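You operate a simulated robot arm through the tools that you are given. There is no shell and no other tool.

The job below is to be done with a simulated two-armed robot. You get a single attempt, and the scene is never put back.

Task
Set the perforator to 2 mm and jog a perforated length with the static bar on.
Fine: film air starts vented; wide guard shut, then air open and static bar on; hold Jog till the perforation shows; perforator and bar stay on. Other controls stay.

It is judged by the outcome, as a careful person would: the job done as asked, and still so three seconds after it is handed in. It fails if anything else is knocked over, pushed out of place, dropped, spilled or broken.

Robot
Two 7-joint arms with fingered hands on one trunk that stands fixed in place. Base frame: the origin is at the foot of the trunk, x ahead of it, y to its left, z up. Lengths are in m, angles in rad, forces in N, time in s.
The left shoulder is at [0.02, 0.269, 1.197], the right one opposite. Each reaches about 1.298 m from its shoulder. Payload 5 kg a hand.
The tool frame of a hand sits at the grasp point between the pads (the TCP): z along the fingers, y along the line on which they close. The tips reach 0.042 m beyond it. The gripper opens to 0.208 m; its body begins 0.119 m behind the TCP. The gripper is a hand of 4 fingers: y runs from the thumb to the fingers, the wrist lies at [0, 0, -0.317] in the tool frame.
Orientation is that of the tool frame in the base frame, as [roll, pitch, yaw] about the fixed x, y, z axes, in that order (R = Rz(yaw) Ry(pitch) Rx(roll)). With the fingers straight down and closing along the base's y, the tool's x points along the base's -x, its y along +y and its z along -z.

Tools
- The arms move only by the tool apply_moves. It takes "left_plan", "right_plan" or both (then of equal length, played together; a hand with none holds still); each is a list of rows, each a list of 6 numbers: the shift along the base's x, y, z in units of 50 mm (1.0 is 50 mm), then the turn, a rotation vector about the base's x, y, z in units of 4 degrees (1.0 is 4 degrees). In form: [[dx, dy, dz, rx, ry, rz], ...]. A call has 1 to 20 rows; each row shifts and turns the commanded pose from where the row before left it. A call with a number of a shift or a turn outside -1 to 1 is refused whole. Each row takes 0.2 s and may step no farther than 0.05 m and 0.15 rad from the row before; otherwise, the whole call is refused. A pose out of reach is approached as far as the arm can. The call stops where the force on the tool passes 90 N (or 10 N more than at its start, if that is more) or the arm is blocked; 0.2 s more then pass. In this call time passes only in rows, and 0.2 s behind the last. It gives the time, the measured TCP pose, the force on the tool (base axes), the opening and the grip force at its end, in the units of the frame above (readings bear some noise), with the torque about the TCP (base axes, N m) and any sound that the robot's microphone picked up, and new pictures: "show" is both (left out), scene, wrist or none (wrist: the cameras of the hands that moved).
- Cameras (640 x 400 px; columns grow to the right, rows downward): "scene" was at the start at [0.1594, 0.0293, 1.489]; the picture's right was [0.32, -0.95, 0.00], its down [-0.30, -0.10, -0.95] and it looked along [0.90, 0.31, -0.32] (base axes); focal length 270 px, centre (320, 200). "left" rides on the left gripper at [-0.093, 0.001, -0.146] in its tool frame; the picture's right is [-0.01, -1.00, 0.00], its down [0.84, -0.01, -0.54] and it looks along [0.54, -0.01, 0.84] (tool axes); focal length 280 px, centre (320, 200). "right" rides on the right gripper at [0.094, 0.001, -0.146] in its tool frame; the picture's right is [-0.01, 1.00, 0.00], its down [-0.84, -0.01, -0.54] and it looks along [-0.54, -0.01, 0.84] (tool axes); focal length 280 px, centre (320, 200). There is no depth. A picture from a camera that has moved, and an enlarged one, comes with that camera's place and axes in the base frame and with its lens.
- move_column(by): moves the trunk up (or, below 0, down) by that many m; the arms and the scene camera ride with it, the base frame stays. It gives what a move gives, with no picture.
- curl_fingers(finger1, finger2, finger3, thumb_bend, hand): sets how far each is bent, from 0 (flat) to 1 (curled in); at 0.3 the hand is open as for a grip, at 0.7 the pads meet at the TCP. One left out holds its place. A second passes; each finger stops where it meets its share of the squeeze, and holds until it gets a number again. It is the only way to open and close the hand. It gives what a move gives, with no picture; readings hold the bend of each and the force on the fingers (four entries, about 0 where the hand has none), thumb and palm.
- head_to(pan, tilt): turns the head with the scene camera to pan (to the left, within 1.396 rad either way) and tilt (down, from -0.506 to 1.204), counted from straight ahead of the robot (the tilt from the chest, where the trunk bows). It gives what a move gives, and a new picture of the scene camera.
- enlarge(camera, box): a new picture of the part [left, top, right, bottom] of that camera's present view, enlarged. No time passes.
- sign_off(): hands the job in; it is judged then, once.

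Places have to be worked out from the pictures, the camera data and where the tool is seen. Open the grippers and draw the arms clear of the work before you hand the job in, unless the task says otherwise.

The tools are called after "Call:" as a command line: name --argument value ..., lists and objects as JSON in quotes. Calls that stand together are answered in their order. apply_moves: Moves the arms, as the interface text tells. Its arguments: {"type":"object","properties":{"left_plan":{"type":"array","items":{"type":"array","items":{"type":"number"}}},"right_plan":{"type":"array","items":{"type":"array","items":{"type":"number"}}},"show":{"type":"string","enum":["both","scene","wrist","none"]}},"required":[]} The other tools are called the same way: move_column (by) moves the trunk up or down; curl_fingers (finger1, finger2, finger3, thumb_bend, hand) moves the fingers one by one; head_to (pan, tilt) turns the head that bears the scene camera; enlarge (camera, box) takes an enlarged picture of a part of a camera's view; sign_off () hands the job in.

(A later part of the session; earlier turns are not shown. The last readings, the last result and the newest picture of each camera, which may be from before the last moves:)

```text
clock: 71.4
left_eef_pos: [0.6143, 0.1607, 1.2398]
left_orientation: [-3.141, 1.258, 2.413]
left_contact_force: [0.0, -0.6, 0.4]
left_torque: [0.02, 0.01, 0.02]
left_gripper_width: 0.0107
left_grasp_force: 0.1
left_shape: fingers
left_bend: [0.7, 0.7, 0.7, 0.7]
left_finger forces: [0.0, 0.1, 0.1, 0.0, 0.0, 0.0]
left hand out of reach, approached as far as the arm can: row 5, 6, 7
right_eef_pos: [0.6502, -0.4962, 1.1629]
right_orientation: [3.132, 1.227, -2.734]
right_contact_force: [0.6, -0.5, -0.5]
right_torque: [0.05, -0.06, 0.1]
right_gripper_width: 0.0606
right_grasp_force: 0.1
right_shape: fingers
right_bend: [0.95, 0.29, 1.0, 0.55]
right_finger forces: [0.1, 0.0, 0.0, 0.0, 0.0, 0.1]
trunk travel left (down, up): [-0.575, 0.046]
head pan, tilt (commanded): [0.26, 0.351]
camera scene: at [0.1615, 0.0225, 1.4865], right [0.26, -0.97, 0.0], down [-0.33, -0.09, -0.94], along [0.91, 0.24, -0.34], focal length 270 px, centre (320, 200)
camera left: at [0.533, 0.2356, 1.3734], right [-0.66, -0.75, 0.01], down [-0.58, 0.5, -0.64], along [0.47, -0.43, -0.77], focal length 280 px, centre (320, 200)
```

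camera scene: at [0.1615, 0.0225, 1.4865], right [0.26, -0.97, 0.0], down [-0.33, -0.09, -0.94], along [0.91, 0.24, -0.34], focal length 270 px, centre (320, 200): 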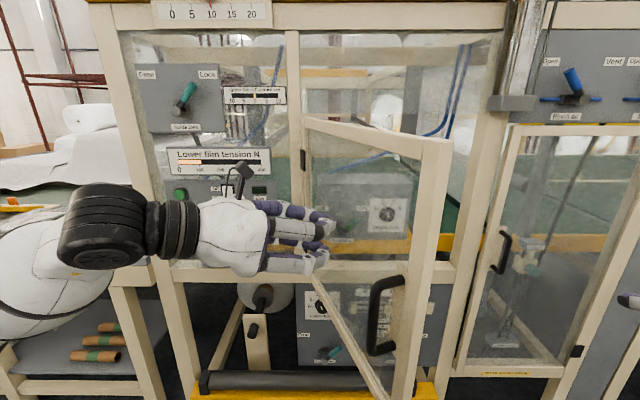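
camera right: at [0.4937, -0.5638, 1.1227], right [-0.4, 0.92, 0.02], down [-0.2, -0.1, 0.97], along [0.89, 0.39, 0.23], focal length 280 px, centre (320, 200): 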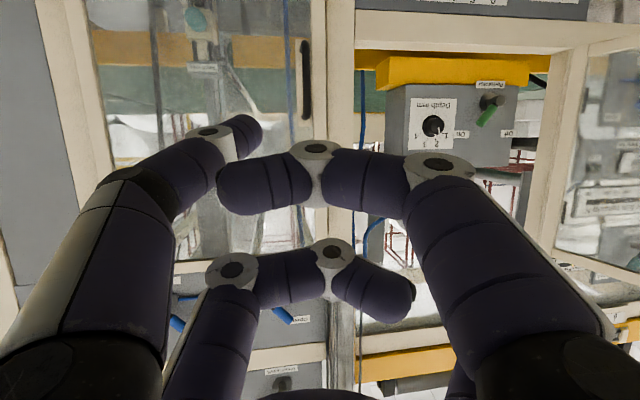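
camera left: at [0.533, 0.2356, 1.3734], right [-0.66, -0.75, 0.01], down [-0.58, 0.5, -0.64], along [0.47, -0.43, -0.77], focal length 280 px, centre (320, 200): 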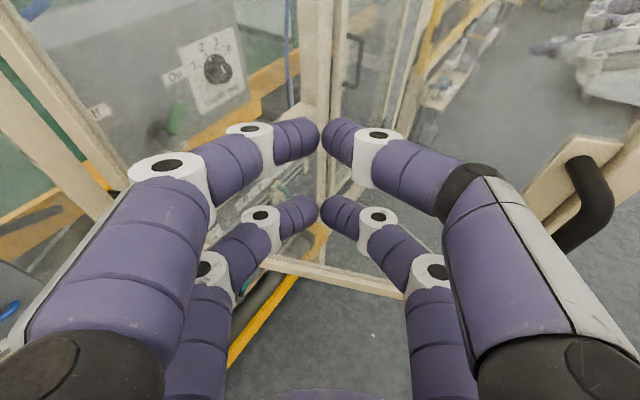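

The guard is closing (about 65° now). I'll continue pushing along the arc.

Call:
apply_moves --left_plan '[[0.458, -0.748, 0, 0, 0, 0], [0.458, -0.748, 0, 0, 0, 0], [0.617, -0.57, 0, 0, 0, 0], [0.617, -0.57, 0, 0, 0, 0], [0.723, -0.382, 0, 0, 0, 0], [0.723, -0.382, 0, 0, 0, 0]]'

```text
clock: 72.8
left_eef_pos: [0.7929, -0.0153, 1.2321]
left_orientation: [-3.14, 1.256, 2.414]
left_contact_force: [-0.5, -1.0, -0.3]
left_torque: [0.01, 0.0, 0.04]
left_gripper_width: 0.0101
left_grasp_force: 0.1
left_shape: fingers
left_bend: [0.7, 0.7, 0.7, 0.7]
left_finger forces: [0.0, 0.0, 0.0, 0.0, 0.0, 0.0]
right_eef_pos: [0.6497, -0.496, 1.1616]
right_orientation: [3.133, 1.23, -2.733]
right_contact_force: [0.5, 0.2, -0.3]
right_torque: [0.04, -0.02, 0.1]
right_gripper_width: 0.0608
right_grasp_force: 0.0
right_shape: fingers
right_bend: [0.95, 0.29, 1.0, 0.55]
right_finger forces: [0.1, 0.0, 0.0, 0.0, 0.0, 0.0]
trunk travel left (down, up): [-0.575, 0.046]
head pan, tilt (commanded): [0.26, 0.351]
camera scene: at [0.1616, 0.0225, 1.4865], right [0.26, -0.97, 0.0], down [-0.33, -0.09, -0.94], along [0.91, 0.24, -0.34], focal length 270 px, centre (320, 200)
camera left: at [0.712, 0.06, 1.3661], right [-0.66, -0.75, 0.01], down [-0.58, 0.51, -0.63], along [0.47, -0.43, -0.77], focal length 280 px, centre (320, 200)
```

scene: 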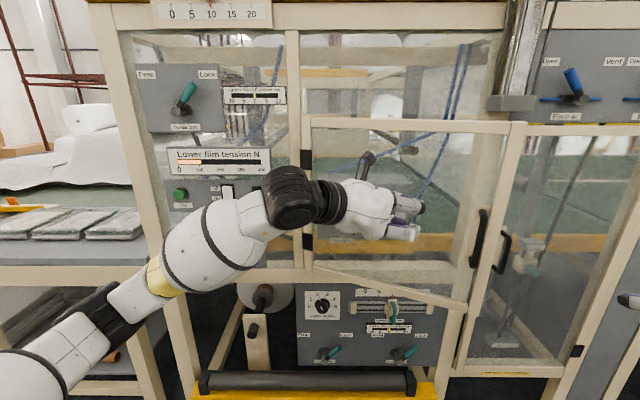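
left: 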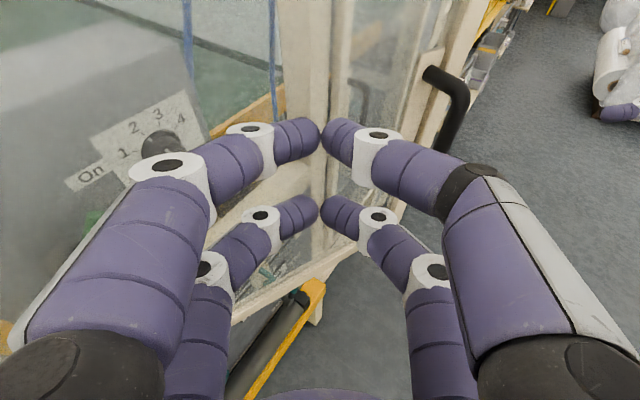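

The guard is about 20° from shut. I'll push it further forward, nearing closure.

Call:
apply_moves --left_plan '[[0.657, -0.136, 0, 0, 0, 0], [0.657, -0.136, 0, 0, 0, 0], [0.702, 0.083, 0, 0, 0, 0], [0.702, 0.083, 0, 0, 0, 0]]'

```text
clock: 73.8
left_eef_pos: [0.9308, -0.0191, 1.2328]
left_orientation: [-3.139, 1.256, 2.413]
left_contact_force: [-1.2, -0.9, -0.3]
left_torque: [0.0, -0.03, -0.01]
left_gripper_width: 0.0092
left_grasp_force: 0.7
left_shape: fingers
left_bend: [0.7, 0.7, 0.7, 0.7]
left_finger forces: [1.6, 0.0, 0.0, 0.0, 0.1, 0.0]
right_eef_pos: [0.6491, -0.4967, 1.1622]
right_orientation: [3.136, 1.231, -2.73]
right_contact_force: [-0.5, -0.8, 0.2]
right_torque: [0.0, -0.02, -0.01]
right_gripper_width: 0.0607
right_grasp_force: 0.0
right_shape: fingers
right_bend: [0.95, 0.29, 1.0, 0.55]
right_finger forces: [0.0, 0.0, 0.0, 0.0, 0.1, 0.1]
trunk travel left (down, up): [-0.575, 0.046]
head pan, tilt (commanded): [0.26, 0.351]
camera scene: at [0.161, 0.023, 1.4866], right [0.26, -0.97, 0.0], down [-0.33, -0.09, -0.94], along [0.91, 0.24, -0.34], focal length 270 px, centre (320, 200)
camera left: at [0.848, 0.0566, 1.3667], right [-0.66, -0.75, 0.01], down [-0.58, 0.51, -0.63], along [0.47, -0.43, -0.77], focal length 280 px, centre (320, 200)
```

scene: 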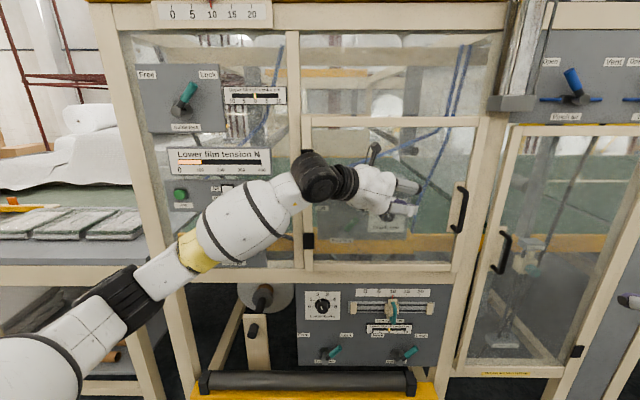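
left: 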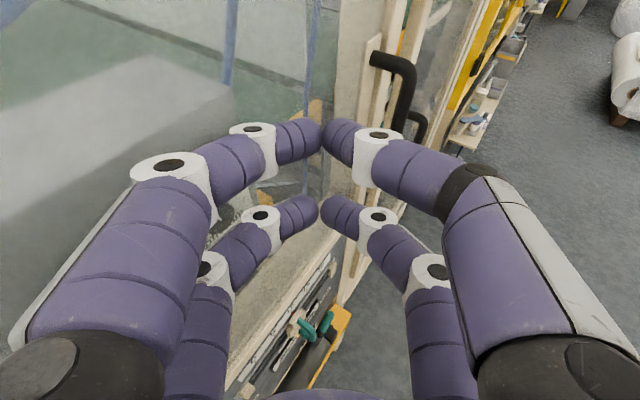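

The guard looks nearly shut. I'll push slowly a little further until it meets its stop.

Call:
apply_moves --left_plan '[[0.19, 0.05, 0, 0, 0, 0], [0.19, 0.05, 0, 0, 0, 0], [0.19, 0.05, 0, 0, 0, 0]]' --show "none"

Call:
enlarge --camera "scene" --box '[290, 90, 530, 290]'

```text
clock: 74.6
left_eef_pos: [0.9431, -0.0199, 1.2369]
left_orientation: [-3.14, 1.262, 2.392]
left_contact_force: [-44.8, -8.2, 0.7]
left_torque: [0.05, -1.46, 1.91]
left_gripper_width: 0.0054
left_grasp_force: 22.5
left_shape: fingers
left_bend: [0.7, 0.71, 0.69, 0.68]
left_finger forces: [41.4, 4.5, 0.0, 0.0, 0.0, 0.0]
right_eef_pos: [0.6452, -0.4969, 1.1629]
right_orientation: [3.138, 1.232, -2.731]
right_contact_force: [-0.9, 0.2, 0.0]
right_torque: [0.0, -0.04, -0.05]
right_gripper_width: 0.061
right_grasp_force: 0.1
right_shape: fingers
right_bend: [0.95, 0.29, 1.0, 0.55]
right_finger forces: [0.0, 0.0, 0.0, 0.1, 0.0, 0.0]
trunk travel left (down, up): [-0.575, 0.046]
head pan, tilt (commanded): [0.26, 0.351]
stopped in row 3 (left hand): the force on the tool passed its limit at 92 N (the readings are from after the stop); the commanded pose is now the measured one
```

```text
2.00 times, centred on (410, 190) of scene
camera zoom: at [0.1571, 0.0223, 1.4871], right [0.26, -0.97, 0.0], down [-0.33, -0.09, -0.94], along [0.91, 0.24, -0.34], focal length 541 px, centre (140, 220)
```

zoom: 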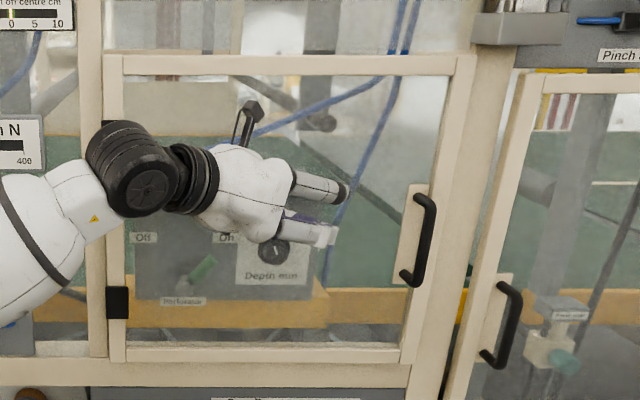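

The guard is fully shut (it met its stop; handle back at its original place). I'll back the left hand off and bring it square in front, to the right of the Film air lever.

Call:
apply_moves --left_plan '[[-0.87, -0.231, 0, 0, 0, 0], [-0.87, -0.231, 0, 0, 0, 0], [-0.87, -0.231, 0, 0, 0, 0], [-0.121, 0.456, -0.15, 0, 0, 1], [-0.121, 0.456, -0.15, 0, 0, 1], [-0.121, 0.456, -0.15, 0, 0, 1], [-0.121, 0.456, -0.15, 0, 0, 1], [-0.121, 0.456, -0.15, 0, 0, 1], [-0.121, 0.456, -0.15, 0, 0, 1], [-0.121, 0.456, -0.15, 0, 0, 1], [-0.121, 0.456, -0.15, 0, 0, 1], [-0.121, 0.456, -0.15, 0, 0, 1], [-0.121, 0.456, -0.15, 0, 0, 1], [-0.121, 0.456, -0.15, 0, 0, 1], [-0.121, 0.456, -0.15, 0, 0, 1], [-0.121, 0.456, -0.15, 0, 0, 1], [-0.121, 0.456, -0.15, 0, 0, 1]]'

```text
clock: 78.2
left_eef_pos: [0.7372, 0.2711, 1.1268]
left_orientation: [-3.13, 1.255, -2.893]
left_contact_force: [0.1, 1.0, 0.1]
left_torque: [0.02, -0.01, -0.02]
left_gripper_width: 0.0111
left_grasp_force: 0.1
left_shape: fingers
left_bend: [0.7, 0.7, 0.7, 0.7]
left_finger forces: [0.0, 0.1, 0.0, 0.0, 0.0, 0.1]
right_eef_pos: [0.6487, -0.4967, 1.1617]
right_orientation: [3.137, 1.23, -2.729]
right_contact_force: [-0.2, 0.3, 0.4]
right_torque: [0.0, 0.03, -0.02]
right_gripper_width: 0.0607
right_grasp_force: 0.1
right_shape: fingers
right_bend: [0.95, 0.29, 1.0, 0.55]
right_finger forces: [0.0, 0.0, 0.0, 0.0, 0.0, 0.0]
trunk travel left (down, up): [-0.575, 0.046]
head pan, tilt (commanded): [0.26, 0.351]
camera scene: at [0.1612, 0.0233, 1.4866], right [0.26, -0.97, 0.0], down [-0.33, -0.09, -0.94], along [0.91, 0.24, -0.34], focal length 270 px, centre (320, 200)
camera left: at [0.6276, 0.2473, 1.2614], right [0.24, -0.97, 0.02], down [-0.75, -0.2, -0.64], along [0.62, 0.14, -0.77], focal length 280 px, centre (320, 200)
```

scene: 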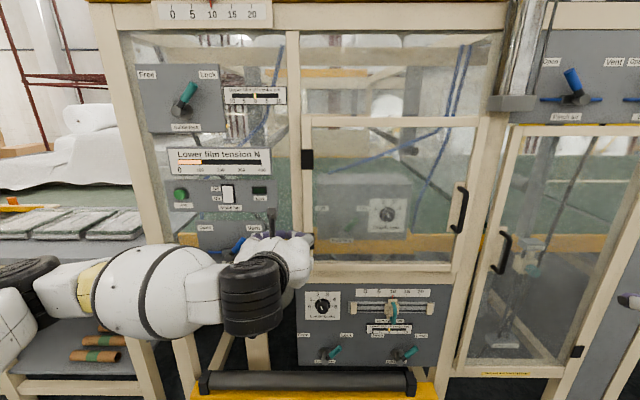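
left: 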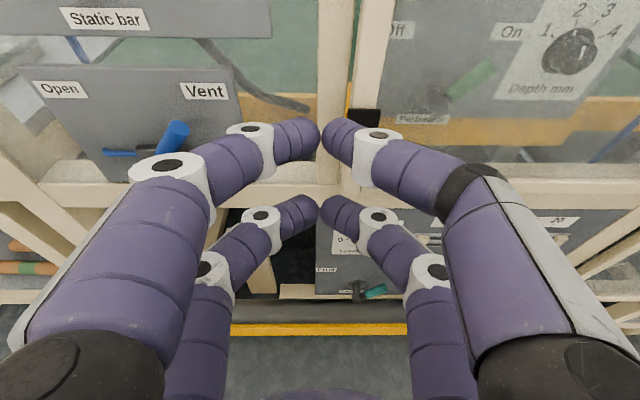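

The left hand is to the right of the Film air lever with the guard shut behind it. I'll extend finger 1 and fold the thumb to see which finger of this hand is the lower-left one.

Call:
curl_fingers --hand "left" --finger1 0.3 --finger2 0.95 --finger3 0.55 --thumb_bend 1.0

Call:
enlarge --camera "left" --box '[0, 0, 640, 400]'

```text
clock: 79.2
left_eef_pos: [0.7353, 0.2706, 1.1275]
left_orientation: [-3.133, 1.258, -2.896]
left_contact_force: [0.0, -0.2, -0.4]
left_torque: [-0.01, -0.03, 0.01]
left_gripper_width: 0.0807
left_grasp_force: 0.1
left_shape: fingers
left_bend: [0.3, 0.95, 0.55, 1.0]
left_finger forces: [0.0, 0.1, 0.0, 0.0, 0.1, 0.1]
right_eef_pos: [0.6486, -0.4961, 1.1628]
right_orientation: [3.136, 1.23, -2.732]
right_contact_force: [-0.1, -0.3, 1.2]
right_torque: [0.02, 0.01, 0.02]
right_gripper_width: 0.0605
right_grasp_force: 0.0
right_shape: fingers
right_bend: [0.95, 0.29, 1.0, 0.55]
right_finger forces: [0.1, 0.1, 0.1, 0.0, 0.0, 0.0]
trunk travel left (down, up): [-0.575, 0.046]
head pan, tilt (commanded): [0.26, 0.351]
```

```text
1.00 times, centred on (320, 200) of left (not enlarged: the box is as wide or as high as the picture)
camera zoom: at [0.6278, 0.2469, 1.2615], right [0.24, -0.97, 0.02], down [-0.75, -0.2, -0.64], along [0.62, 0.14, -0.77], focal length 280 px, centre (320, 200)
```

zoom: 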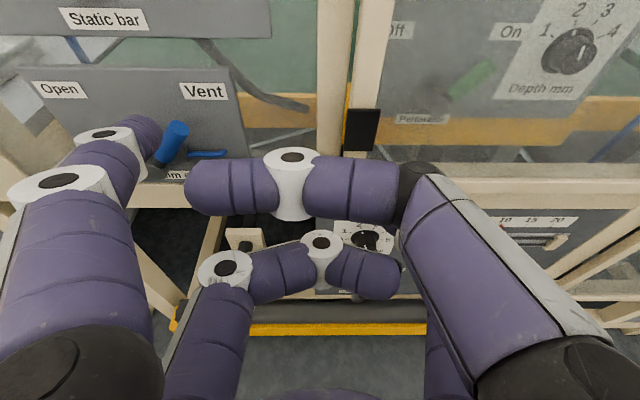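

On the left hand, finger 1 is the upper-left one (extended) and the thumb is folded. I'll tuck fingers 2 and 3 as well, then line finger 1 up to the right side of the Film air lever.

Call:
curl_fingers --hand "left" --finger2 1.0 --finger3 0.85

Call:
apply_moves --left_plan '[[0.35, 0.05, -0.6, 0, 0, 0], [0.35, 0.05, -0.6, 0, 0, 0], [0.43, 0.03, -0.6, 0, 0, 0]]'

Call:
enlarge --camera "scene" --box '[180, 180, 330, 290]'

```text
clock: 80.2
left_eef_pos: [0.7351, 0.2714, 1.128]
left_orientation: [-3.134, 1.256, -2.896]
left_contact_force: [0.0, 0.3, -0.5]
left_torque: [0.01, -0.03, -0.01]
left_gripper_width: 0.0804
left_grasp_force: 0.1
left_shape: fingers
left_bend: [0.3, 1.0, 0.84, 1.0]
left_finger forces: [0.1, 0.1, 0.0, 0.0, 0.0, 0.0]
right_eef_pos: [0.648, -0.4962, 1.1623]
right_orientation: [3.137, 1.231, -2.731]
right_contact_force: [-0.6, -0.8, 0.3]
right_torque: [0.0, 0.01, 0.02]
right_gripper_width: 0.0606
right_grasp_force: 0.1
right_shape: fingers
right_bend: [0.95, 0.29, 1.0, 0.55]
right_finger forces: [0.1, 0.0, 0.1, 0.0, 0.0, 0.1]
trunk travel left (down, up): [-0.575, 0.046]
head pan, tilt (commanded): [0.26, 0.351]
```

```text
clock: 81.0
left_eef_pos: [0.7941, 0.2765, 1.0388]
left_orientation: [-3.133, 1.258, -2.897]
left_contact_force: [-0.8, 0.5, 0.0]
left_torque: [0.03, -0.09, 0.0]
left_gripper_width: 0.0808
left_grasp_force: 0.0
left_shape: fingers
left_bend: [0.3, 1.0, 0.84, 1.0]
left_finger forces: [0.0, 0.0, 0.0, 0.0, 0.0, 0.0]
right_eef_pos: [0.6489, -0.4968, 1.1621]
right_orientation: [3.133, 1.23, -2.731]
right_contact_force: [0.2, -0.3, 0.5]
right_torque: [0.02, -0.01, 0.04]
right_gripper_width: 0.0608
right_grasp_force: 0.1
right_shape: fingers
right_bend: [0.95, 0.29, 1.0, 0.55]
right_finger forces: [0.0, 0.0, 0.0, 0.0, 0.0, 0.0]
trunk travel left (down, up): [-0.575, 0.046]
head pan, tilt (commanded): [0.26, 0.351]
camera scene: at [0.1611, 0.0229, 1.4866], right [0.26, -0.97, 0.0], down [-0.33, -0.09, -0.94], along [0.91, 0.24, -0.34], focal length 270 px, centre (320, 200)
camera left: at [0.6867, 0.2519, 1.1724], right [0.24, -0.97, 0.02], down [-0.75, -0.2, -0.64], along [0.62, 0.14, -0.77], focal length 280 px, centre (320, 200)
```

scene: 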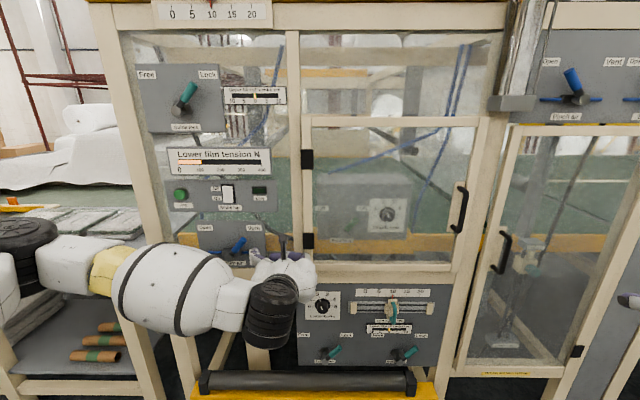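
left: 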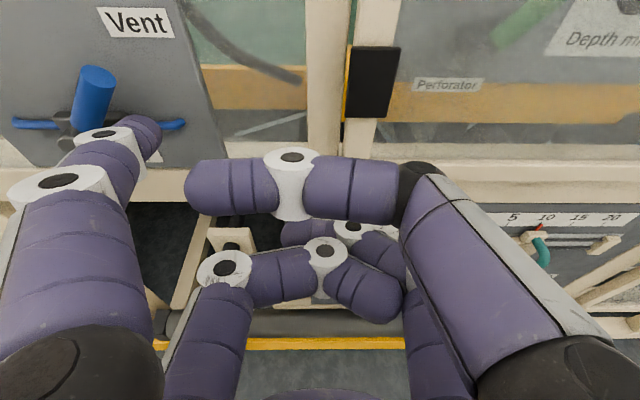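

```text
3.64 times, centred on (255, 235) of scene
camera zoom: at [0.1611, 0.0229, 1.4866], right [0.26, -0.97, 0.0], down [-0.33, -0.09, -0.94], along [0.91, 0.24, -0.34], focal length 983 px, centre (556, 73)
```

zoom: 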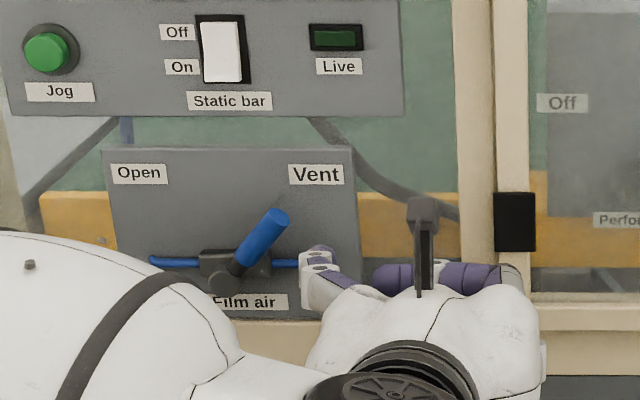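

Finger 1 is to the right of the blue lever at the right height with about 3 cm of gap. I'll advance 73 mm to bring it alongside the lever.

Call:
apply_moves --left_plan '[[0.474, 0.126, 0, 0, 0, 0], [0.474, 0.126, 0, 0, 0, 0], [0.45, 0.12, 0, 0, 0, 0]]' --show "wrist"

Call:
enlarge --camera "scene" --box '[180, 180, 330, 290]'

```text
clock: 81.8
left_eef_pos: [0.863, 0.2921, 1.0375]
left_orientation: [-3.133, 1.257, -2.898]
left_contact_force: [-0.6, 0.0, 0.2]
left_torque: [0.0, -0.01, -0.04]
left_gripper_width: 0.0808
left_grasp_force: 0.1
left_shape: fingers
left_bend: [0.3, 1.0, 0.84, 1.0]
left_finger forces: [0.1, 0.0, 0.0, 0.1, 0.1, 0.1]
right_eef_pos: [0.6503, -0.4952, 1.1614]
right_orientation: [3.136, 1.232, -2.731]
right_contact_force: [-1.2, -0.1, 0.6]
right_torque: [0.0, 0.01, -0.04]
right_gripper_width: 0.0609
right_grasp_force: 0.0
right_shape: fingers
right_bend: [0.95, 0.29, 1.0, 0.55]
right_finger forces: [0.0, 0.0, 0.0, 0.1, 0.0, 0.1]
trunk travel left (down, up): [-0.575, 0.046]
head pan, tilt (commanded): [0.26, 0.351]
camera left: at [0.7543, 0.2685, 1.1714], right [0.24, -0.97, 0.02], down [-0.75, -0.19, -0.64], along [0.62, 0.14, -0.77], focal length 280 px, centre (320, 200)
```

left: 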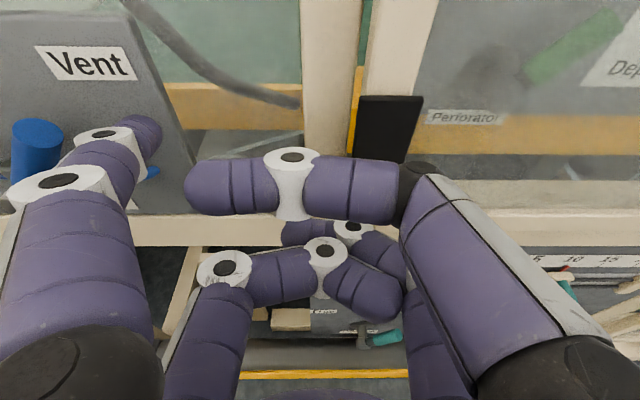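

```text
3.64 times, centred on (255, 235) of scene
camera zoom: at [0.1608, 0.0231, 1.4867], right [0.26, -0.97, 0.0], down [-0.33, -0.09, -0.94], along [0.91, 0.24, -0.34], focal length 983 px, centre (556, 73)
```

zoom: 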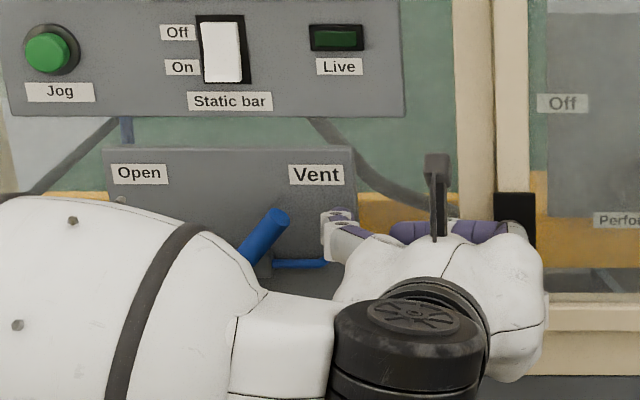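

Finger 1 is level with the lever and not touching anything. I'll sweep left to turn the Film air lever from Vent towards Open.

Call:
apply_moves --left_plan '[[-0.154, 0.58, 0, 0, 0, 0], [-0.154, 0.58, 0.06, 0, 0, 0]]' --show "wrist"

Call:
enlarge --camera "scene" --box '[180, 180, 330, 290]'

```text
clock: 82.4
left_eef_pos: [0.8453, 0.3532, 1.0411]
left_orientation: [-3.13, 1.257, -2.895]
left_contact_force: [0.6, -1.2, 0.5]
left_torque: [0.08, -0.06, -0.1]
left_gripper_width: 0.0794
left_grasp_force: 1.4
left_shape: fingers
left_bend: [0.31, 1.0, 0.84, 1.0]
left_finger forces: [1.8, 0.1, 0.0, 0.0, 0.0, 0.0]
right_eef_pos: [0.6484, -0.4961, 1.1633]
right_orientation: [3.138, 1.23, -2.728]
right_contact_force: [-0.8, 0.6, 0.9]
right_torque: [-0.07, 0.05, -0.12]
right_gripper_width: 0.0608
right_grasp_force: 0.0
right_shape: fingers
right_bend: [0.95, 0.29, 1.0, 0.55]
right_finger forces: [0.0, 0.0, 0.1, 0.0, 0.0, 0.0]
trunk travel left (down, up): [-0.575, 0.046]
head pan, tilt (commanded): [0.26, 0.351]
camera left: at [0.7373, 0.3285, 1.1749], right [0.24, -0.97, 0.02], down [-0.75, -0.19, -0.64], along [0.62, 0.14, -0.77], focal length 280 px, centre (320, 200)
```

left: 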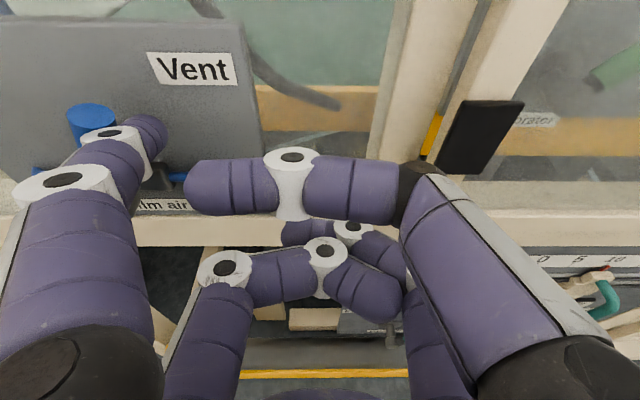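

```text
3.64 times, centred on (255, 235) of scene
camera zoom: at [0.1611, 0.0239, 1.4867], right [0.26, -0.97, 0.0], down [-0.33, -0.09, -0.94], along [0.91, 0.24, -0.34], focal length 983 px, centre (556, 73)
```

zoom: 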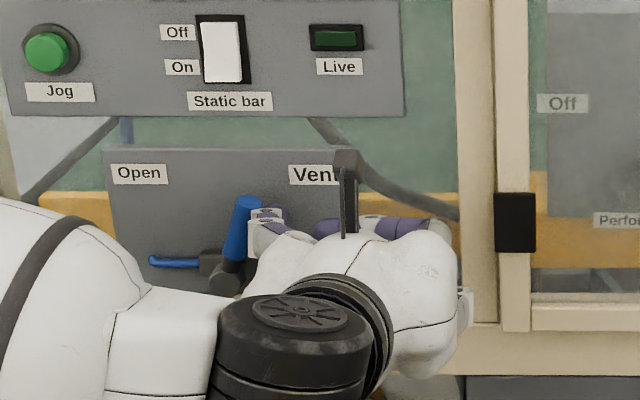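

The lever is following, nearly upright. I'll continue left to its Open stop.

Call:
apply_moves --left_plan '[[-0.154, 0.58, 0, 0, 0, 0], [-0.129, 0.483, -0.06, 0, 0, 0]]' --show "wrist"

Call:
enlarge --camera "scene" --box '[180, 180, 330, 290]'

```text
clock: 83.0
left_eef_pos: [0.8312, 0.4052, 1.0399]
left_orientation: [-3.132, 1.257, -2.896]
left_contact_force: [-1.0, 0.2, 0.2]
left_torque: [0.0, -0.06, -0.02]
left_gripper_width: 0.0806
left_grasp_force: 0.1
left_shape: fingers
left_bend: [0.3, 1.0, 0.84, 1.0]
left_finger forces: [0.0, 0.0, 0.0, 0.0, 0.0, 0.0]
right_eef_pos: [0.648, -0.4963, 1.163]
right_orientation: [3.139, 1.232, -2.729]
right_contact_force: [-1.8, 0.6, 0.5]
right_torque: [0.0, 0.04, -0.06]
right_gripper_width: 0.0608
right_grasp_force: 0.0
right_shape: fingers
right_bend: [0.95, 0.29, 1.0, 0.55]
right_finger forces: [0.1, 0.1, 0.1, 0.0, 0.0, 0.1]
trunk travel left (down, up): [-0.575, 0.046]
head pan, tilt (commanded): [0.26, 0.351]
camera left: at [0.7234, 0.3806, 1.1743], right [0.24, -0.97, 0.02], down [-0.75, -0.2, -0.64], along [0.62, 0.14, -0.77], focal length 280 px, centre (320, 200)
```

left: 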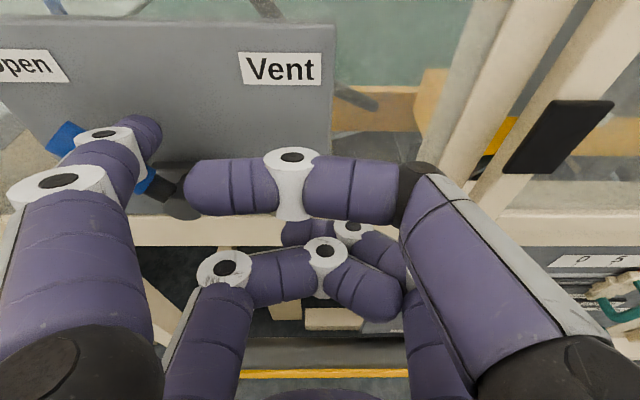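

```text
3.64 times, centred on (255, 235) of scene
camera zoom: at [0.1604, 0.023, 1.4868], right [0.26, -0.97, 0.0], down [-0.33, -0.09, -0.94], along [0.91, 0.24, -0.34], focal length 983 px, centre (556, 73)
```

zoom: 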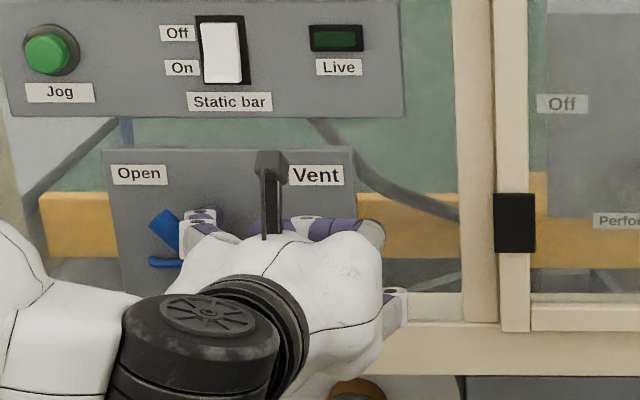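

The lever went over to the Open side with no residual force. I'll back the hand straight off and check its position.

Call:
apply_moves --left_plan '[[-0.773, -0.206, 0, 0, 0, 0], [-0.773, -0.206, 0, 0, 0, 0], [-0.773, -0.206, 0, 0, 0, 0]]' --show "wrist"

Call:
enlarge --camera "left" --box '[0, 0, 320, 200]'

Call:
enlarge --camera "scene" --box '[150, 130, 330, 290]'

```text
clock: 83.8
left_eef_pos: [0.7165, 0.372, 1.0361]
left_orientation: [-3.132, 1.257, -2.896]
left_contact_force: [0.5, 0.4, 0.5]
left_torque: [0.01, 0.0, 0.04]
left_gripper_width: 0.0808
left_grasp_force: 0.0
left_shape: fingers
left_bend: [0.3, 1.0, 0.84, 1.0]
left_finger forces: [0.0, 0.1, 0.1, 0.0, 0.0, 0.1]
right_eef_pos: [0.6494, -0.4955, 1.1623]
right_orientation: [3.139, 1.231, -2.732]
right_contact_force: [0.9, -0.5, -0.4]
right_torque: [0.06, -0.01, 0.04]
right_gripper_width: 0.0608
right_grasp_force: 0.1
right_shape: fingers
right_bend: [0.95, 0.29, 1.0, 0.55]
right_finger forces: [0.0, 0.0, 0.1, 0.0, 0.1, 0.0]
trunk travel left (down, up): [-0.575, 0.046]
head pan, tilt (commanded): [0.26, 0.351]
camera left: at [0.6085, 0.3482, 1.1706], right [0.24, -0.97, 0.02], down [-0.75, -0.2, -0.64], along [0.62, 0.14, -0.77], focal length 280 px, centre (320, 200)
```

left: 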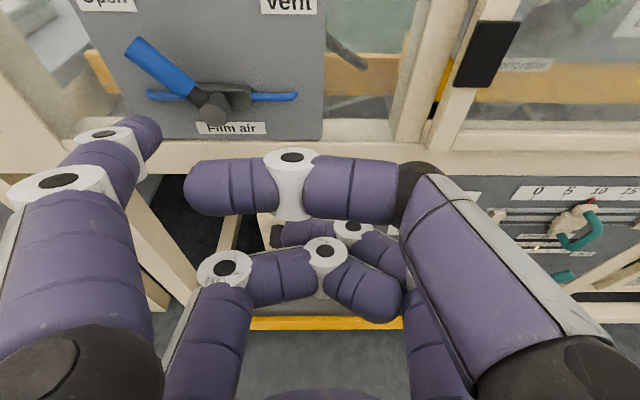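

```text
2.00 times, centred on (160, 100) of left
camera zoom: at [0.6085, 0.3482, 1.1706], right [0.24, -0.97, 0.02], down [-0.75, -0.2, -0.64], along [0.62, 0.14, -0.77], focal length 561 px, centre (640, 400)
```

zoom: 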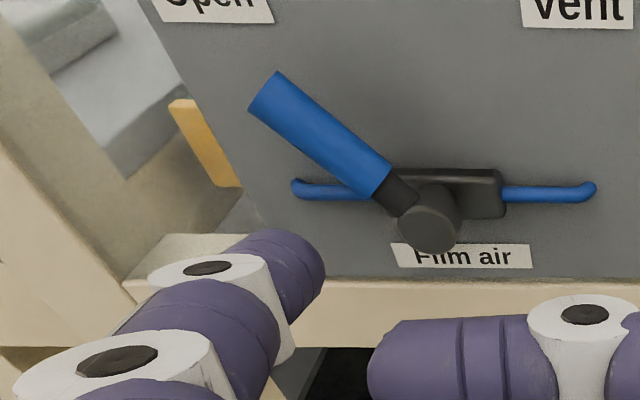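

```text
2.50 times, centred on (240, 210) of scene
camera zoom: at [0.1614, 0.023, 1.4867], right [0.26, -0.97, 0.0], down [-0.33, -0.09, -0.94], along [0.91, 0.24, -0.34], focal length 676 px, centre (520, 175)
```

zoom: 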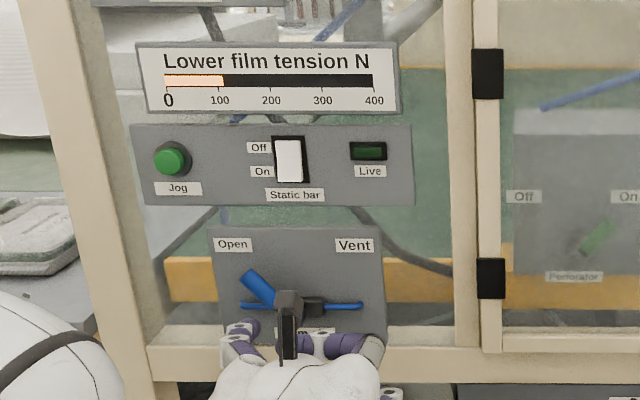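

Film air is now at Open and the guard is shut. Next I'll raise the left hand so finger 1 points at the lower (On) half of the Static bar rocker.

Call:
apply_moves --left_plan '[[0.046, -0.174, 0.725, 0, 0, 0], [0.046, -0.174, 0.725, 0, 0, 0], [0.046, -0.174, 0.725, 0, 0, 0], [0.046, -0.174, 0.725, 0, 0, 0], [0.75, 0.2, 0, 0, 0, 0], [0.75, 0.2, 0, 0, 0, 0]]' --show "wrist"

Call:
enlarge --camera "scene" --box '[150, 130, 330, 290]'

Call:
enlarge --camera "left" --box '[0, 0, 320, 200]'

```text
clock: 85.2
left_eef_pos: [0.8044, 0.3618, 1.1837]
left_orientation: [-3.137, 1.258, -2.899]
left_contact_force: [0.2, 0.0, -0.1]
left_torque: [0.02, -0.01, 0.01]
left_gripper_width: 0.0807
left_grasp_force: 0.0
left_shape: fingers
left_bend: [0.3, 1.0, 0.84, 1.0]
left_finger forces: [0.0, 0.0, 0.1, 0.0, 0.0, 0.0]
right_eef_pos: [0.6494, -0.4956, 1.1616]
right_orientation: [3.136, 1.231, -2.732]
right_contact_force: [-0.7, -0.7, -0.2]
right_torque: [0.02, -0.02, 0.06]
right_gripper_width: 0.0607
right_grasp_force: 0.0
right_shape: fingers
right_bend: [0.95, 0.29, 1.0, 0.55]
right_finger forces: [0.0, 0.0, 0.0, 0.0, 0.0, 0.0]
trunk travel left (down, up): [-0.575, 0.046]
head pan, tilt (commanded): [0.26, 0.351]
camera left: at [0.6958, 0.3369, 1.3181], right [0.24, -0.97, 0.02], down [-0.75, -0.19, -0.63], along [0.62, 0.14, -0.77], focal length 280 px, centre (320, 200)
```

left: 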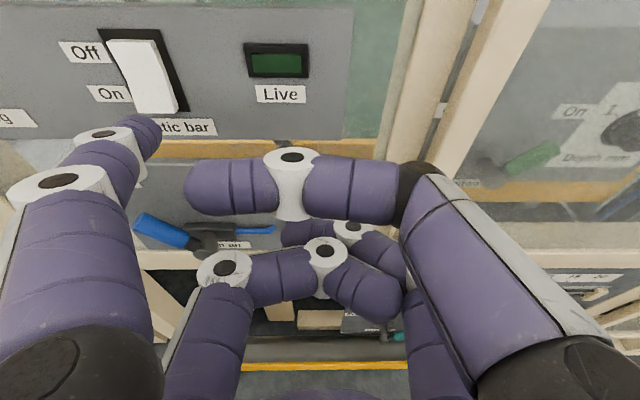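

```text
2.50 times, centred on (240, 210) of scene
camera zoom: at [0.1615, 0.023, 1.4865], right [0.26, -0.97, 0.0], down [-0.33, -0.09, -0.94], along [0.91, 0.24, -0.34], focal length 676 px, centre (520, 175)
```

zoom: 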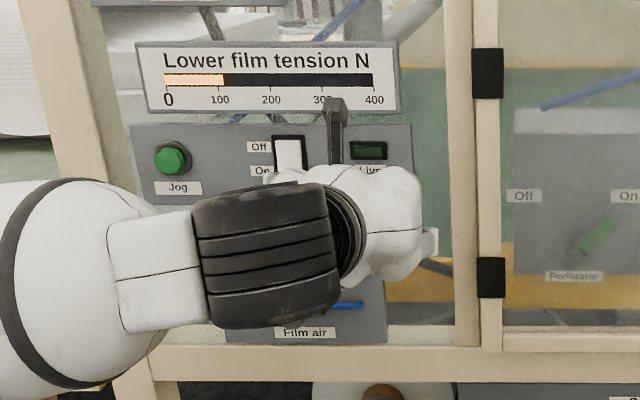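

```text
2.00 times, centred on (160, 100) of left
camera zoom: at [0.6958, 0.3369, 1.3181], right [0.24, -0.97, 0.02], down [-0.75, -0.19, -0.63], along [0.62, 0.14, -0.77], focal length 561 px, centre (640, 400)
```

zoom: 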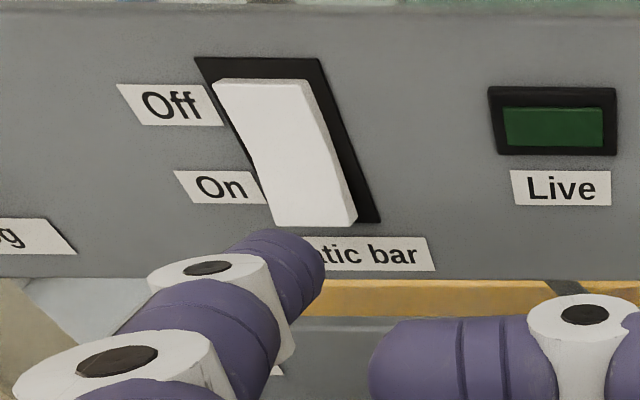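

Finger 1's tip is lined up with the lower half of the rocker. I'll advance in small steps to press it.

Call:
apply_moves --left_plan '[[0.252, -0.015, -0.02, 0, 0, 0], [0.232, 0.062, 0, 0, 0, 0], [0.116, 0.031, 0, 0, 0, 0]]' --show "none"

Call:
enlarge --camera "left" --box '[0, 0, 320, 200]'

```text
clock: 86.0
left_eef_pos: [0.8308, 0.3646, 1.1828]
left_orientation: [-3.129, 1.257, -2.893]
left_contact_force: [0.0, -0.2, 0.3]
left_torque: [-0.03, 0.05, 0.0]
left_gripper_width: 0.0808
left_grasp_force: 0.1
left_shape: fingers
left_bend: [0.3, 1.0, 0.84, 1.0]
left_finger forces: [0.0, 0.0, 0.0, 0.1, 0.1, 0.0]
right_eef_pos: [0.6496, -0.4947, 1.1624]
right_orientation: [3.136, 1.231, -2.732]
right_contact_force: [0.0, 0.2, 0.6]
right_torque: [-0.06, 0.0, 0.02]
right_gripper_width: 0.0606
right_grasp_force: 0.1
right_shape: fingers
right_bend: [0.95, 0.29, 1.0, 0.55]
right_finger forces: [0.1, 0.1, 0.0, 0.0, 0.0, 0.1]
trunk travel left (down, up): [-0.575, 0.046]
head pan, tilt (commanded): [0.26, 0.351]
```

```text
2.00 times, centred on (160, 100) of left
camera zoom: at [0.7237, 0.341, 1.3171], right [0.24, -0.97, 0.02], down [-0.75, -0.2, -0.64], along [0.62, 0.14, -0.77], focal length 561 px, centre (640, 400)
```

zoom: 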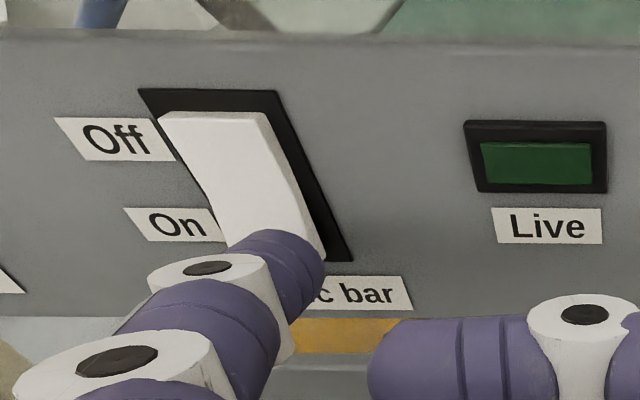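

No contact yet; the fingertip is right in front of the rocker's lower end. I'll press forward in 5 mm steps.

Call:
apply_moves --left_plan '[[0.097, 0.026, 0, 0, 0, 0], [0.097, 0.026, 0, 0, 0, 0], [0.097, 0.026, 0, 0, 0, 0]]' --show "none"

Call:
enlarge --camera "left" --box '[0, 0, 320, 200]'

```text
clock: 86.8
left_eef_pos: [0.8457, 0.3682, 1.1819]
left_orientation: [-3.133, 1.256, -2.898]
left_contact_force: [-12.9, -7.4, -4.2]
left_torque: [-0.36, -0.25, 1.61]
left_gripper_width: 0.0819
left_grasp_force: 7.5
left_shape: fingers
left_bend: [0.29, 1.0, 0.84, 1.0]
left_finger forces: [14.8, 0.0, 0.2, 0.0, 0.1, 0.1]
right_eef_pos: [0.6486, -0.4956, 1.1626]
right_orientation: [3.136, 1.231, -2.731]
right_contact_force: [-0.4, -0.1, 0.7]
right_torque: [-0.03, 0.02, 0.01]
right_gripper_width: 0.0604
right_grasp_force: 0.1
right_shape: fingers
right_bend: [0.95, 0.29, 1.0, 0.55]
right_finger forces: [0.0, 0.0, 0.0, 0.0, 0.0, 0.0]
trunk travel left (down, up): [-0.575, 0.046]
head pan, tilt (commanded): [0.26, 0.351]
```

```text
2.00 times, centred on (160, 100) of left
camera zoom: at [0.7382, 0.3437, 1.317], right [0.24, -0.97, 0.02], down [-0.75, -0.19, -0.63], along [0.62, 0.14, -0.77], focal length 561 px, centre (640, 400)
```

zoom: 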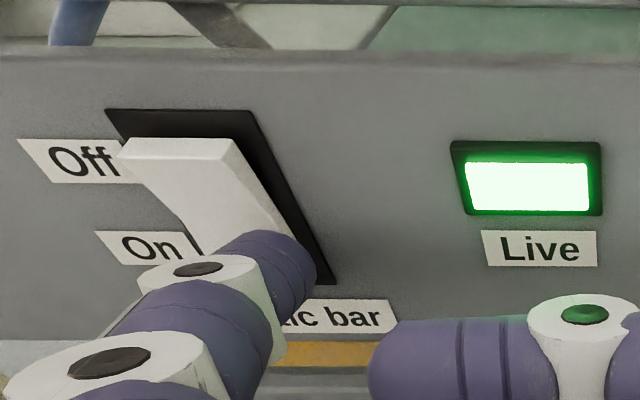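

The "Live" lamp lit green — the static bar is On. I'll back off and shift left so finger 1 points at the Jog button.

Call:
apply_moves --left_plan '[[-0.58, -0.154, 0, 0, 0, 0], [-0.39, -0.103, 0, 0, 0, 0], [-0.2, 0.75, 0.06, 0, 0, 0], [-0.2, 0.75, 0.06, 0, 0, 0], [-0.2, 0.75, 0.06, 0, 0, 0], [-0.2, 0.75, 0.06, 0, 0, 0]]' --show "both"

Call:
enlarge --camera "left" --box '[0, 0, 320, 200]'

```text
clock: 88.2
left_eef_pos: [0.7551, 0.5077, 1.1967]
left_orientation: [-3.129, 1.256, -2.893]
left_contact_force: [-0.4, 0.5, -0.7]
left_torque: [-0.01, -0.02, -0.06]
left_gripper_width: 0.0812
left_grasp_force: 0.1
left_shape: fingers
left_bend: [0.3, 1.0, 0.84, 1.0]
left_finger forces: [0.1, 0.0, 0.1, 0.1, 0.0, 0.0]
right_eef_pos: [0.6468, -0.4947, 1.162]
right_orientation: [3.139, 1.228, -2.729]
right_contact_force: [-0.5, 0.4, 0.9]
right_torque: [-0.05, 0.05, -0.12]
right_gripper_width: 0.0604
right_grasp_force: 0.1
right_shape: fingers
right_bend: [0.95, 0.29, 1.0, 0.55]
right_finger forces: [0.1, 0.0, 0.0, 0.1, 0.1, 0.0]
trunk travel left (down, up): [-0.575, 0.046]
head pan, tilt (commanded): [0.26, 0.351]
camera scene: at [0.1604, 0.024, 1.4868], right [0.26, -0.97, 0.0], down [-0.33, -0.09, -0.94], along [0.91, 0.24, -0.34], focal length 270 px, centre (320, 200)
camera left: at [0.6479, 0.4839, 1.3303], right [0.24, -0.97, 0.02], down [-0.75, -0.2, -0.64], along [0.62, 0.14, -0.77], focal length 280 px, centre (320, 200)
```

scene: 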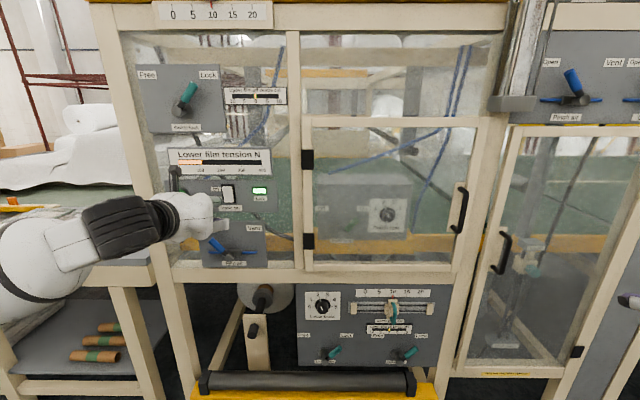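
left: 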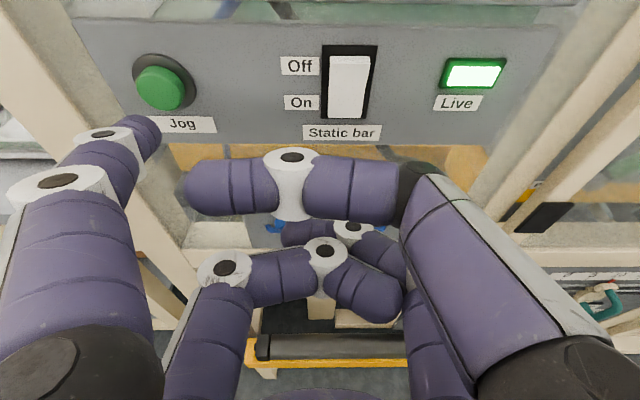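

```text
2.00 times, centred on (160, 100) of left
camera zoom: at [0.6479, 0.4839, 1.3303], right [0.24, -0.97, 0.02], down [-0.75, -0.2, -0.64], along [0.62, 0.14, -0.77], focal length 561 px, centre (640, 400)
```

zoom: 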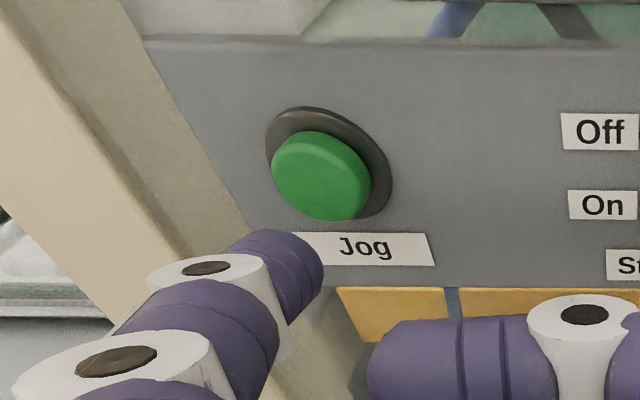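

The fingertip is lined up with the green Jog button about 5 cm away. Before pressing, I'll take baseline close-ups of the machine to recognise the perforation when it appears.

Call:
enlarge --camera "scene" --box '[290, 100, 500, 280]'

Call:
enlarge --camera "scene" --box '[120, 30, 310, 180]'

Call:
enlarge --camera "scene" --box '[190, 270, 450, 400]'

Call:
enlarge --camera "scene" --box '[480, 0, 640, 130]'

```text
2.22 times, centred on (395, 190) of scene
camera zoom: at [0.1604, 0.024, 1.4868], right [0.26, -0.97, 0.0], down [-0.33, -0.09, -0.94], along [0.91, 0.24, -0.34], focal length 601 px, centre (153, 222)
```

zoom: 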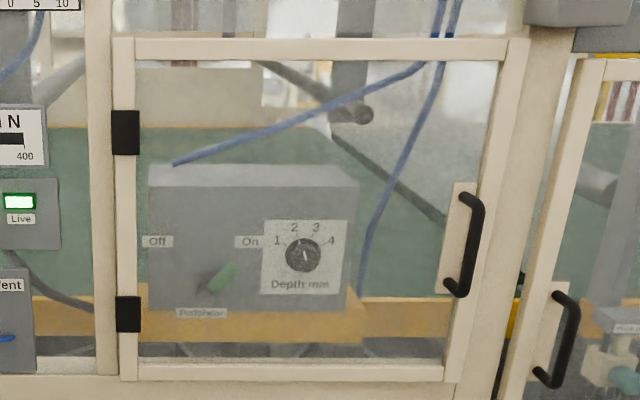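

```text
2.67 times, centred on (215, 105) of scene
camera zoom: at [0.1604, 0.024, 1.4868], right [0.26, -0.97, 0.0], down [-0.33, -0.09, -0.94], along [0.91, 0.24, -0.34], focal length 721 px, centre (600, 453)
```

zoom: 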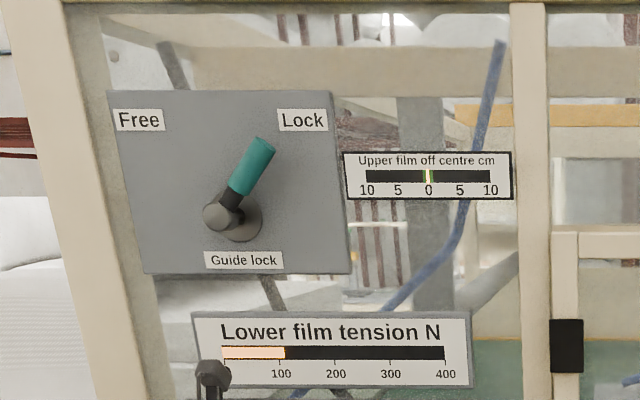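

```text
2.46 times, centred on (320, 335) of scene
camera zoom: at [0.1604, 0.024, 1.4868], right [0.26, -0.97, 0.0], down [-0.33, -0.09, -0.94], along [0.91, 0.24, -0.34], focal length 666 px, centre (320, -132)
```

zoom: 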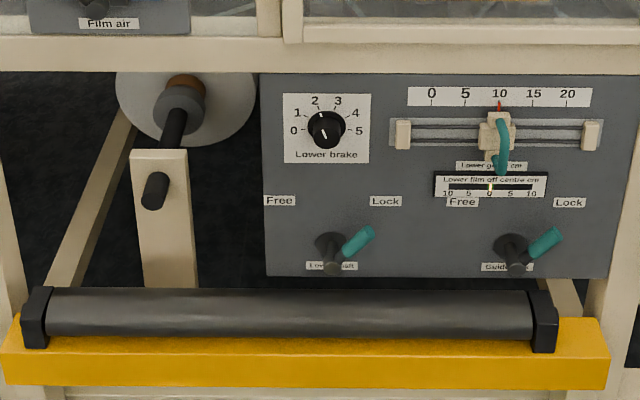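

```text
3.08 times, centred on (560, 65) of scene
camera zoom: at [0.1604, 0.024, 1.4868], right [0.26, -0.97, 0.0], down [-0.33, -0.09, -0.94], along [0.91, 0.24, -0.34], focal length 832 px, centre (-418, 615)
```

zoom: 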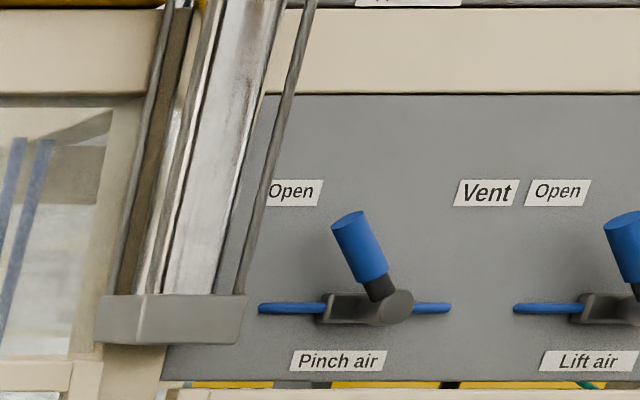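

Baselines taken. I'll advance to just in front of the Jog button and then press in small steps.

Call:
apply_moves --left_plan '[[0.407, 0.03, 0.02, 0, 0, 0], [0.3, 0.08, 0, 0, 0, 0]]' --show "none"

Call:
enlarge --camera "left" --box '[0, 0, 320, 200]'

```text
clock: 88.8
left_eef_pos: [0.793, 0.5117, 1.1954]
left_orientation: [-3.131, 1.257, -2.896]
left_contact_force: [1.1, 0.0, 0.0]
left_torque: [-0.06, 0.05, -0.05]
left_gripper_width: 0.0812
left_grasp_force: 0.1
left_shape: fingers
left_bend: [0.3, 1.0, 0.84, 1.0]
left_finger forces: [0.0, 0.0, 0.0, 0.0, 0.0, 0.1]
right_eef_pos: [0.6492, -0.4955, 1.1619]
right_orientation: [3.137, 1.23, -2.733]
right_contact_force: [-0.2, -0.2, -0.4]
right_torque: [0.03, 0.03, -0.01]
right_gripper_width: 0.0608
right_grasp_force: 0.0
right_shape: fingers
right_bend: [0.95, 0.29, 1.0, 0.55]
right_finger forces: [0.1, 0.0, 0.0, 0.1, 0.0, 0.0]
trunk travel left (down, up): [-0.575, 0.046]
head pan, tilt (commanded): [0.26, 0.351]
```

```text
2.00 times, centred on (160, 100) of left
camera zoom: at [0.6847, 0.4875, 1.3301], right [0.24, -0.97, 0.02], down [-0.75, -0.2, -0.63], along [0.62, 0.14, -0.77], focal length 561 px, centre (640, 400)
```

zoom: 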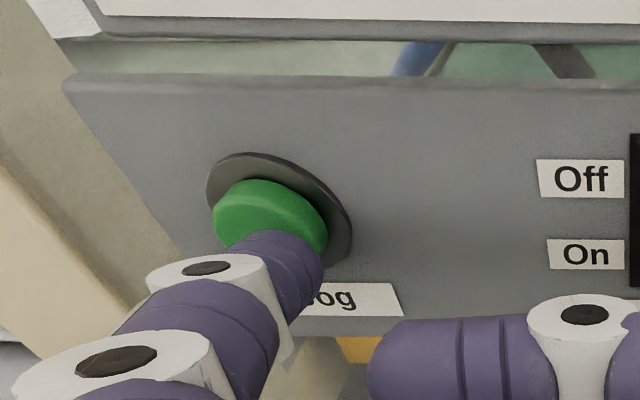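

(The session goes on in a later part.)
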